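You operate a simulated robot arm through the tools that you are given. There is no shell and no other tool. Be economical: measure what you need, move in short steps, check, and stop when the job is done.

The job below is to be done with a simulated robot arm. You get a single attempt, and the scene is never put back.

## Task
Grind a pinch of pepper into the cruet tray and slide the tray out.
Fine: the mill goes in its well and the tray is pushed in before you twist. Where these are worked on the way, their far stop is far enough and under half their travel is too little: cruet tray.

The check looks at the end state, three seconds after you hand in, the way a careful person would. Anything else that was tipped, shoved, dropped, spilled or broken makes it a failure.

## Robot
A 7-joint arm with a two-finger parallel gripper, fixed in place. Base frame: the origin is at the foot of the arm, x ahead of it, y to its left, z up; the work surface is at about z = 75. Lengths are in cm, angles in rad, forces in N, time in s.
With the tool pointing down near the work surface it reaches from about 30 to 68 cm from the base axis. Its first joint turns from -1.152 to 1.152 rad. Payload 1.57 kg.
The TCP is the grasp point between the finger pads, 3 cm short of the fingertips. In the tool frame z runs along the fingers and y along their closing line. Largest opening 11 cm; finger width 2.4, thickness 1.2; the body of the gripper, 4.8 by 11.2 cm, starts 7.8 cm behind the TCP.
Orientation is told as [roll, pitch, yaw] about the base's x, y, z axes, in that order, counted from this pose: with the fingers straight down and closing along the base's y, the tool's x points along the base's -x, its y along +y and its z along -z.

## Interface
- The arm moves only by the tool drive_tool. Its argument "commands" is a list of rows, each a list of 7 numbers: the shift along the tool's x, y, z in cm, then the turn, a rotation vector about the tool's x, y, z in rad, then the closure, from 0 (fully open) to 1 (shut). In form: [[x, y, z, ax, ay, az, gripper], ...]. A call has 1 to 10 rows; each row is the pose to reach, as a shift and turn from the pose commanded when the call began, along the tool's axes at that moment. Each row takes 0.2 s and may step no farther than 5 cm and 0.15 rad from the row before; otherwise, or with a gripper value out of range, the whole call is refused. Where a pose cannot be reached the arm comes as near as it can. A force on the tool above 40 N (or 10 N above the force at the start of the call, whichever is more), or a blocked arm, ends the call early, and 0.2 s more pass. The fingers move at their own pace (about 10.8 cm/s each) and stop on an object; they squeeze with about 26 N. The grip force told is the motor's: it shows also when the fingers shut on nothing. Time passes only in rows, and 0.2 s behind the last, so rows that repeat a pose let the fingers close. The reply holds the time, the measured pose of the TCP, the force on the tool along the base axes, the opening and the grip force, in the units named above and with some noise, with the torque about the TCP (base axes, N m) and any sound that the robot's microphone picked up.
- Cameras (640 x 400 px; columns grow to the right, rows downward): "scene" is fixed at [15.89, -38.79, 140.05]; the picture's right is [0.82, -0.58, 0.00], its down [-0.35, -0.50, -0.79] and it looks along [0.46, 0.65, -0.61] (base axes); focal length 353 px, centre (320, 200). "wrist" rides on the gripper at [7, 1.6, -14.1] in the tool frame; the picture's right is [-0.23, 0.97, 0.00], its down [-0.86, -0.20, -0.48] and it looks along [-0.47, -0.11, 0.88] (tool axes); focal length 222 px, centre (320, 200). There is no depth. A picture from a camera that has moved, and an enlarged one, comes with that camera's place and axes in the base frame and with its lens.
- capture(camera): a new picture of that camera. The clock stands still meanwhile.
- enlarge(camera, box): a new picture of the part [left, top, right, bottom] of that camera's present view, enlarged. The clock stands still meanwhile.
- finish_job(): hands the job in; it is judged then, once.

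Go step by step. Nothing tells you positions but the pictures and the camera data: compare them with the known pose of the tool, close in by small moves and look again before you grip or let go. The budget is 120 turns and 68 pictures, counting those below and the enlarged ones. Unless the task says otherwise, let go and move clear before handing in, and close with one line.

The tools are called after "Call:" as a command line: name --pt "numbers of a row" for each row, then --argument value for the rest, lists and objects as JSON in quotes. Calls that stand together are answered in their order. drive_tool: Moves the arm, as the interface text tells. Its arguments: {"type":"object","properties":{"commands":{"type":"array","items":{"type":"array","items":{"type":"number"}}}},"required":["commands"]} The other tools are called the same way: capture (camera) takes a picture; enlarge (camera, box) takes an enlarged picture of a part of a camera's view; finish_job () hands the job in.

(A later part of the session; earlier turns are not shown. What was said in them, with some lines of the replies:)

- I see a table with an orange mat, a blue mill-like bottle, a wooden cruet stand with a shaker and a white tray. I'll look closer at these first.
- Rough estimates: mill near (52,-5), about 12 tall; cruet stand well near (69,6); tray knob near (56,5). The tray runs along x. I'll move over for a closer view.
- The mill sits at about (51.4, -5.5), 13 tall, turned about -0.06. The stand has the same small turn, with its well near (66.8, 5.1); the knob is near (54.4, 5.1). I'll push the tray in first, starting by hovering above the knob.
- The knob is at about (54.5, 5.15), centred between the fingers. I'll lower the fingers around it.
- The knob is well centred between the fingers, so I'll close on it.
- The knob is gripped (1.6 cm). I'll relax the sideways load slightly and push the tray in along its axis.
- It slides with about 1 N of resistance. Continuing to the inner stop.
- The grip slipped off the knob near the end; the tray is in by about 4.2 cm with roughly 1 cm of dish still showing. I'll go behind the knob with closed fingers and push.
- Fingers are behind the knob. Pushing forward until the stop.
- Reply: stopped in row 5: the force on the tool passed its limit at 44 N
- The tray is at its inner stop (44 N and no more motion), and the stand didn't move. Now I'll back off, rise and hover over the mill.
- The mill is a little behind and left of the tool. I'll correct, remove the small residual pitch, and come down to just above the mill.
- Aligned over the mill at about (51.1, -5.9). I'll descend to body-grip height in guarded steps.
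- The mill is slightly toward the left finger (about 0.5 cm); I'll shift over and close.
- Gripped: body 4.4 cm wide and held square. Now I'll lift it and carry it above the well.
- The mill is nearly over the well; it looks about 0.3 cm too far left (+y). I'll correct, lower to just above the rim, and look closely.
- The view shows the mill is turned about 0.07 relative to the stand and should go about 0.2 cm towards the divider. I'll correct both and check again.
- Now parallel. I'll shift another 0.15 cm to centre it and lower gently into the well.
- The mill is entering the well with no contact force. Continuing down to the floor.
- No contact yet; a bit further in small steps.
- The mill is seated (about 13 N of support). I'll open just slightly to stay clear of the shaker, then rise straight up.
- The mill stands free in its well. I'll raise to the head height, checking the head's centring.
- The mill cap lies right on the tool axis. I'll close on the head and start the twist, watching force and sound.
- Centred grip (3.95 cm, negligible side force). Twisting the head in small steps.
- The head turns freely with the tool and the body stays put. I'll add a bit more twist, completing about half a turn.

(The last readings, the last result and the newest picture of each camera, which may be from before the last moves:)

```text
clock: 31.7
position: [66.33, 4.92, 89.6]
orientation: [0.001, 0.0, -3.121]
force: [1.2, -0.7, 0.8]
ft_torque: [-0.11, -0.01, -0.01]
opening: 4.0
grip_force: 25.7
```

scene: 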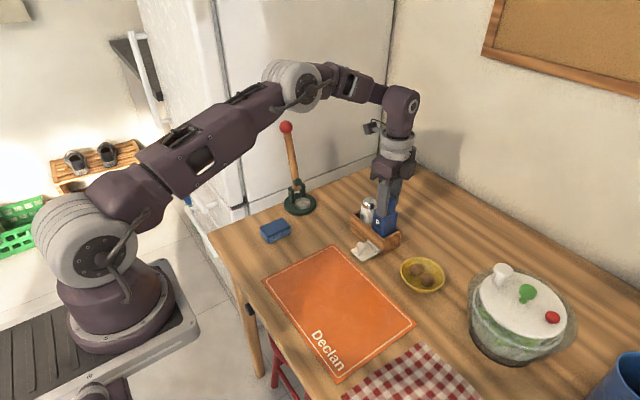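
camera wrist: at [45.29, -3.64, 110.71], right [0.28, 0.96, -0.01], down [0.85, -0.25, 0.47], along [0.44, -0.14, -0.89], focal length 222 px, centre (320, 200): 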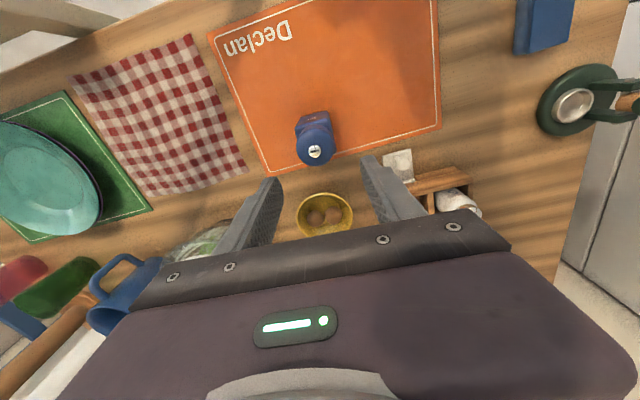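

Half a turn done. I'll release, rise clear, and unwind the wrist in the air.

Call:
drive_tool --pt "0 0 0 0 0 0 0.6" --pt "0 0 0 0 0 0 0.545" --pt "0 0 0 0 0 0 0.545" --pt "0 0 -3 0 0 0 0.545" --pt "0 0 -6 0 0 0 0.545" --pt "0 0 -9 0 0 0 0.545" --pt "0 0 -9 0 0 -0.15 0.545" --pt "0 0 -9 0 0 -0.3 0.545" --pt "0 0 -9 0 0 -0.45 0.545" --pt "0 0 -9 0 0 -0.6 0.545"

Call:
drive_tool --pt "0 0 0 0 0 -0.15 0.545" --pt "0 0 0 0 0 -0.3 0.545" --pt "0 0 0 0 0 -0.45 0.545" --pt "0 0 0 0 0 -0.6 0.545" --pt "0 0 0 0 0 -0.75 0.545" --pt "0 0 0 0 0 -0.9 0.545" --pt "0 0 0 0 0 -1.05 0.545" --pt "0 0 0 0 0 -1.2 0.545" --pt "0 0 0 0 0 -1.35 0.545"

Call:
drive_tool --pt "0 0 0 0 0 -0.15 0.545" --pt "0 0 0 0 0 -0.3 0.545" --pt "0 0 0 0 0 -0.45 0.545" --pt "0 0 0 0 0 -0.6 0.545" --pt "0 0 0 0 0 -0.75 0.545" --pt "0 0 0 0 0 -0.9 0.545" --pt "0 0 0 0 0 -1.05 0.545" --pt "0 0 0 0 0 -1.16 0.545"

Call:
enlarge --camera "wrist" --box '[220, 60, 420, 220]'

```text
clock: 33.9
position: [66.6, 5.07, 98.57]
orientation: [0.001, -0.001, -2.517]
force: [-0.1, 0.0, -0.5]
ft_torque: [0.0, 0.05, -0.01]
opening: 4.98
grip_force: 0.1
```

```text
clock: 35.9
position: [66.33, 4.96, 98.5]
orientation: [-0.002, 0.001, -1.165]
force: [0.2, 0.0, 1.1]
ft_torque: [-0.01, -0.03, -0.01]
opening: 5.04
grip_force: 0.0
```

```text
clock: 37.7
position: [66.48, 5.07, 98.54]
orientation: [-0.001, 0.002, -0.006]
force: [-0.1, -0.4, -0.6]
ft_torque: [0.02, -0.02, -0.01]
opening: 5.02
grip_force: 0.0
```

```text
2.50 times, centred on (320, 140) of wrist
camera zoom: at [59.52, 6.71, 112.67], right [0.23, 0.97, 0.0], down [0.85, -0.2, 0.48], along [0.46, -0.11, -0.88], focal length 555 px, centre (320, 350)
```

zoom: 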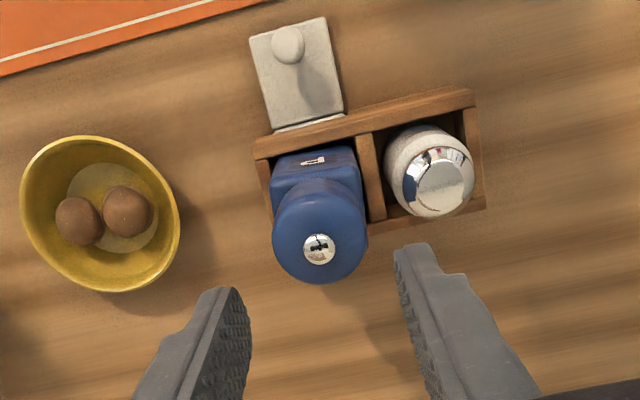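

The mill stands undisturbed. The knob is at about (59.0, 5.0); I'll move over it and descend.

Call:
drive_tool --pt "3.5 0 0 0 0 0 0.5" --pt "7.4 0 0 0 0 0 0.5" --pt "7.4 -0.05 4 0 0 0 0.5" --pt "7.4 -0.05 8 0 0 0 0.5" --pt "7.4 -0.05 12 0 0 0 0.5" --pt "7.4 -0.05 15 0 0 0 0.5" --pt "7.4 -0.05 15 0 0 0 0.5"

Call:
enlarge --camera "wrist" --box '[240, 110, 400, 230]'

```text
clock: 39.3
position: [59.09, 4.93, 83.49]
orientation: [-0.002, 0.001, -0.009]
force: [0.4, -0.7, 0.3]
ft_torque: [-0.01, -0.03, 0.01]
opening: 5.48
grip_force: 0.1
```

```text
3.33 times, centred on (320, 170) of wrist
camera zoom: at [52.18, 6.68, 97.68], right [0.24, 0.97, 0.0], down [0.85, -0.21, 0.48], along [0.46, -0.11, -0.88], focal length 740 px, centre (320, 300)
```

zoom: 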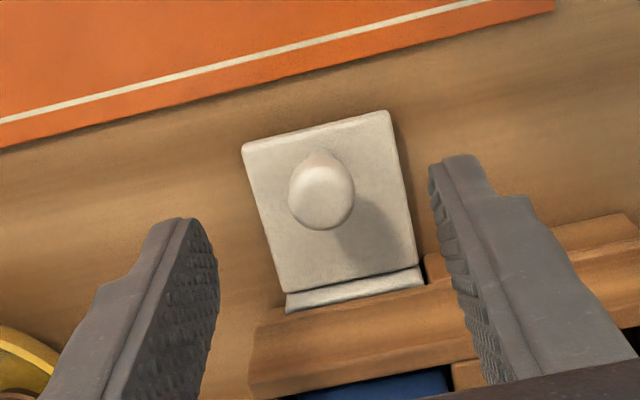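

Knob centred. Descending, then gripping.

Call:
drive_tool --pt "0 0 2 0 0 0 0.5" --pt "0 0 3.5 0 0 0 0.5" --pt "0 0 4.3 0 0 0 0.5" --pt "0 0 4.3 0 0 0 0.7" --pt "0 0 4.3 0 0 0 0.8" --pt "0 0 4.3 0 0 0 0.9" --pt "0 0 4.3 0 0 0 1" --pt "0 0 4.3 0 0 0 1"

Call:
enlarge --camera "scene" --box '[330, 190, 420, 270]'

```text
clock: 41.1
position: [59.03, 5.06, 79.22]
orientation: [-0.001, 0.0, -0.008]
force: [-0.2, -1.0, -2.6]
ft_torque: [0.01, -0.08, -0.03]
opening: 1.63
grip_force: 31.6
```

```text
5.00 times, centred on (375, 230) of scene
camera zoom: at [15.9, -38.8, 140.04], right [0.82, -0.58, 0.0], down [-0.35, -0.5, -0.79], along [0.46, 0.65, -0.61], focal length 1763 px, centre (45, 50)
```

zoom: 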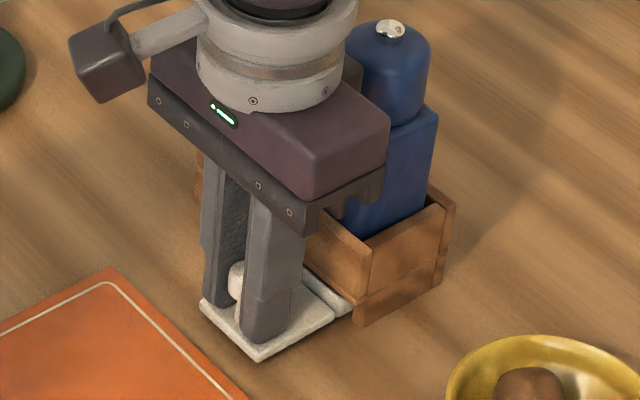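

Knob gripped (1.63 cm). Pulling the tray out, gently, until the stop.

Call:
drive_tool --pt "0.6 0 0 0 0 0 1" --pt "1.2 0 0 0 0 0 1" --pt "1.8 0 0 0 0 0 1" --pt "2.4 0 0 0 0 0 1" --pt "3.0 0 0 0 0 0 1" --pt "3.6 0 0 0 0 0 1" --pt "4.0 0 0 0 0 0 1"

Call:
enlarge --camera "scene" --box '[330, 190, 420, 270]'

```text
clock: 42.7
position: [55.18, 5.05, 79.11]
orientation: [-0.002, 0.0, -0.009]
force: [-0.2, -1.2, 16.2]
ft_torque: [0.0, 0.09, 0.01]
opening: 1.65
grip_force: 31.9
```

```text
5.00 times, centred on (375, 230) of scene
camera zoom: at [15.87, -38.8, 140.05], right [0.82, -0.58, 0.0], down [-0.35, -0.5, -0.79], along [0.46, 0.65, -0.61], focal length 1763 px, centre (45, 50)
```

zoom: 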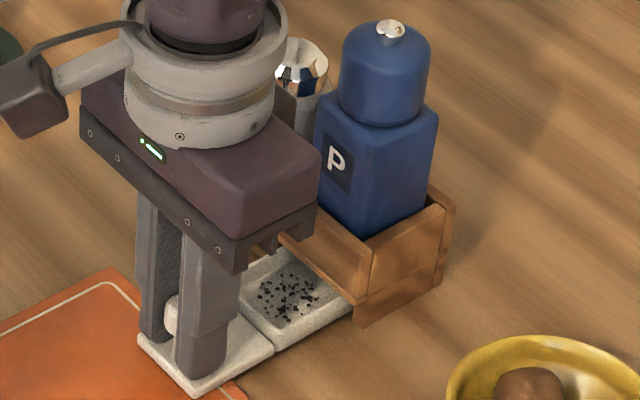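

Pepper is visible in the tray. I'll ease the downward load and finish the last bit of travel.

Call:
drive_tool --pt "0.2 0 -0.15 0 0 0 1" --pt "0.5 0 -0.15 0 0 0 1" --pt "0.7 0 -0.15 0 0 0 1" --pt "0.9 0 -0.15 0 0 0 1"

```text
clock: 43.7
position: [54.17, 5.03, 79.25]
orientation: [-0.001, 0.004, -0.009]
force: [0.5, 2.7, -23.5]
ft_torque: [0.0, 0.15, -0.02]
opening: 1.68
grip_force: 32.2
```

Call:
drive_tool --pt "0 0 0.1 0 0 0 1" --pt "0 0 0.1 0 0 0 1"

Call:
enlarge --camera "scene" --box '[330, 190, 420, 270]'

```text
clock: 44.3
position: [54.16, 5.02, 79.25]
orientation: [-0.002, -0.001, -0.008]
force: [-0.3, 4.8, -6.9]
ft_torque: [0.01, 0.62, 0.01]
opening: 1.68
grip_force: 31.7
```

```text
5.00 times, centred on (375, 230) of scene
camera zoom: at [15.91, -38.78, 140.05], right [0.82, -0.58, 0.0], down [-0.35, -0.5, -0.79], along [0.46, 0.65, -0.61], focal length 1763 px, centre (45, 50)
```

zoom: 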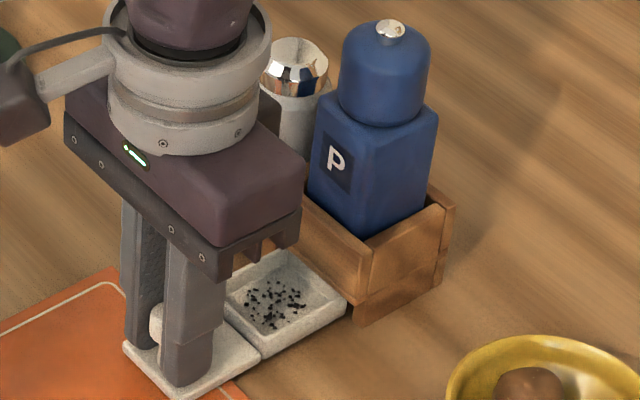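

Call:
drive_tool --pt "0.15 0 0.03 0 0 0 1" --pt "0.3 0 0.03 0 0 0 1" --pt "0.4 0 0.03 0 0 0 1"

```text
clock: 45.1
position: [53.82, 5.09, 79.35]
orientation: [-0.002, 0.0, -0.01]
force: [1.4, 5.2, 11.0]
ft_torque: [0.04, 0.02, -0.01]
opening: 1.66
grip_force: 31.9
```

Call:
drive_tool --pt "0 -0.05 -0.1 0 0 0 0.9" --pt "0 -0.05 -0.1 0 0 0 0.7" --pt "0 -0.05 -0.1 0 0 0 0.55" --pt "0 -0.05 -0.1 0 0 0 0.55" --pt "0 -0.05 -4 0 0 0 0.55" --pt "0 -0.05 -8.5 0 0 0 0.55" --pt "3 -0.05 -12 0 0 0 0.55" --pt "6 -0.05 -14 0 0 0 0.55"

Call:
enlarge --camera "scene" --box '[330, 180, 430, 270]'

Call:
capture --camera "scene"

```text
clock: 46.9
position: [47.7, 5.13, 93.19]
orientation: [-0.001, 0.002, -0.009]
force: [0.7, 0.0, 0.7]
ft_torque: [-0.02, -0.01, -0.02]
opening: 4.95
grip_force: 0.0
```

```text
4.44 times, centred on (380, 225) of scene
camera zoom: at [15.89, -38.8, 140.05], right [0.82, -0.58, 0.0], down [-0.35, -0.5, -0.79], along [0.46, 0.65, -0.61], focal length 1568 px, centre (53, 89)
```

zoom: 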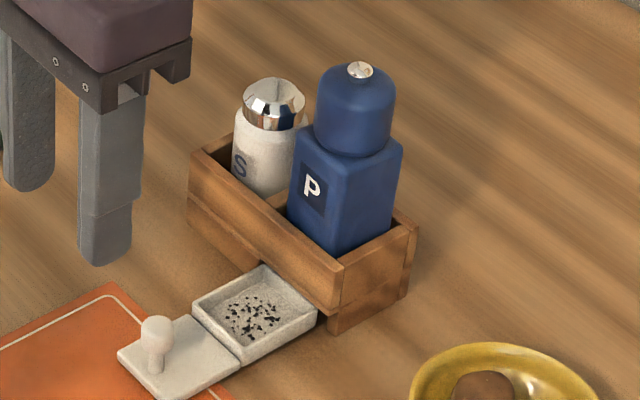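

```text
21 pictures are left
```

scene: 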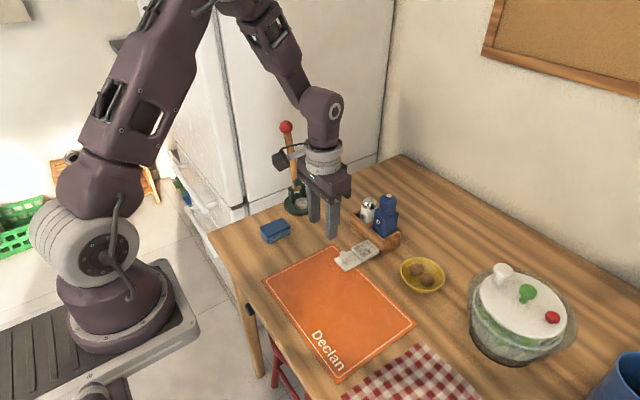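

Pepper is in the tray and the tray is further out than at the start, but I haven't felt its outer stop. I'll regrip and pull gently to make sure.

Call:
drive_tool --pt "-3 0 2 0 0 0 0.5" --pt "-6.1 -0.1 5 0 0 0 0.5" --pt "-6.1 -0.1 9.5 0 0 0 0.5" --pt "-6.1 -0.1 12 0 0 0 0.5" --pt "-6.1 -0.1 13.9 0 0 0 0.5" --pt "-6.1 -0.1 13.9 0 0 0 0.7" --pt "-6.1 -0.1 13.9 0 0 0 0.85" --pt "-6.1 -0.1 13.9 0 0 0 1" --pt "-6.1 -0.1 13.9 0 0 0 1"

Call:
drive_tool --pt "0.3 0 0 0 0 0 1" --pt "0.6 0 0 0 0 0 1" --pt "0.9 0 0 0 0 0 1" --pt "1.2 0 0 0 0 0 1"

Call:
enlarge --camera "scene" --box '[330, 190, 420, 270]'

```text
clock: 48.9
position: [53.85, 5.12, 79.27]
orientation: [-0.002, 0.0, -0.008]
force: [0.7, 12.4, -5.9]
ft_torque: [0.08, -0.16, -0.01]
opening: 1.63
grip_force: 31.3
```

```text
clock: 49.9
position: [52.96, 5.1, 79.46]
orientation: [0.0, -0.006, -0.008]
force: [23.7, 19.6, 6.3]
ft_torque: [0.2, -0.33, 0.08]
opening: 1.69
grip_force: 32.1
```

```text
5.00 times, centred on (375, 230) of scene
camera zoom: at [15.94, -38.75, 140.05], right [0.82, -0.58, 0.0], down [-0.35, -0.5, -0.79], along [0.46, 0.65, -0.61], focal length 1763 px, centre (45, 50)
```

zoom: 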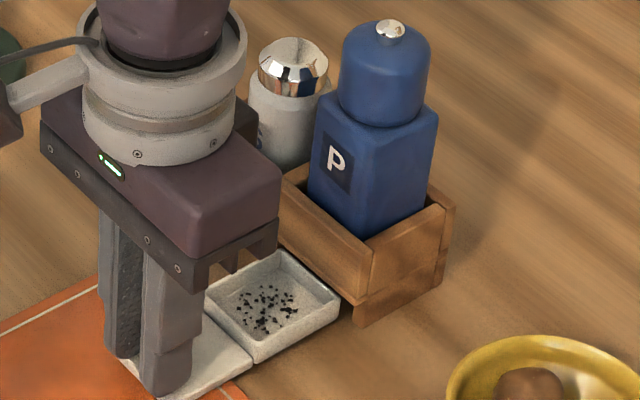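

The outer stop is reached (24 N along x) and the stand hasn't moved. I'll ease the load, release, and clear.

Call:
drive_tool --pt "-0.2 0.1 0 0 0 0 1" --pt "-0.2 0.15 0 0 0 0 0.85" --pt "-0.2 0.15 0 0 0 0 0.6" --pt "-0.2 0.15 0 0 0 0 0.55" --pt "-0.2 0.15 -4 0 0 0 0.55" --pt "-0.2 0.15 -8.5 0 0 0 0.55" --pt "3 0.15 -12 0 0 0 0.55" --pt "6 0.15 -15 0 0 0 0.55"

Call:
enlarge --camera "scene" --box '[310, 180, 450, 300]'

```text
clock: 51.7
position: [46.51, 5.16, 94.46]
orientation: [-0.002, 0.004, -0.009]
force: [-0.4, -0.2, -0.6]
ft_torque: [-0.01, -0.04, 0.01]
opening: 4.96
grip_force: 0.0
```

```text
3.33 times, centred on (380, 240) of scene
camera zoom: at [15.89, -38.8, 140.05], right [0.82, -0.58, 0.0], down [-0.35, -0.5, -0.79], along [0.46, 0.65, -0.61], focal length 1176 px, centre (120, 67)
```

zoom: 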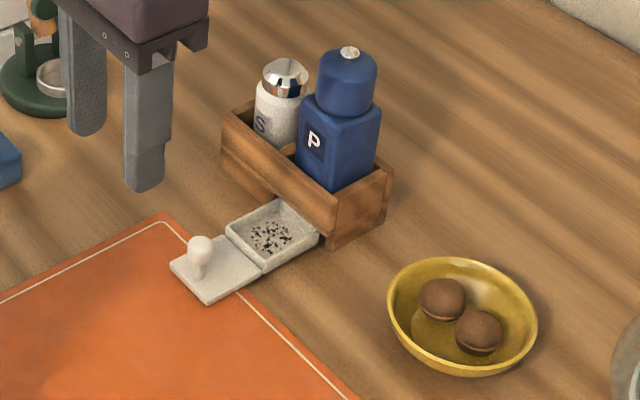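

The mill is upright in its well, the tray is fully out with pepper in it, everything else is undisturbed, and the arm is clear. Handing in.

Call:
finish_job

```text
The job is handed in.
```

The job is handed in: the pepper is ground into the cruet tray, the tray is slid out to its stop, and the mill is still standing in its well.
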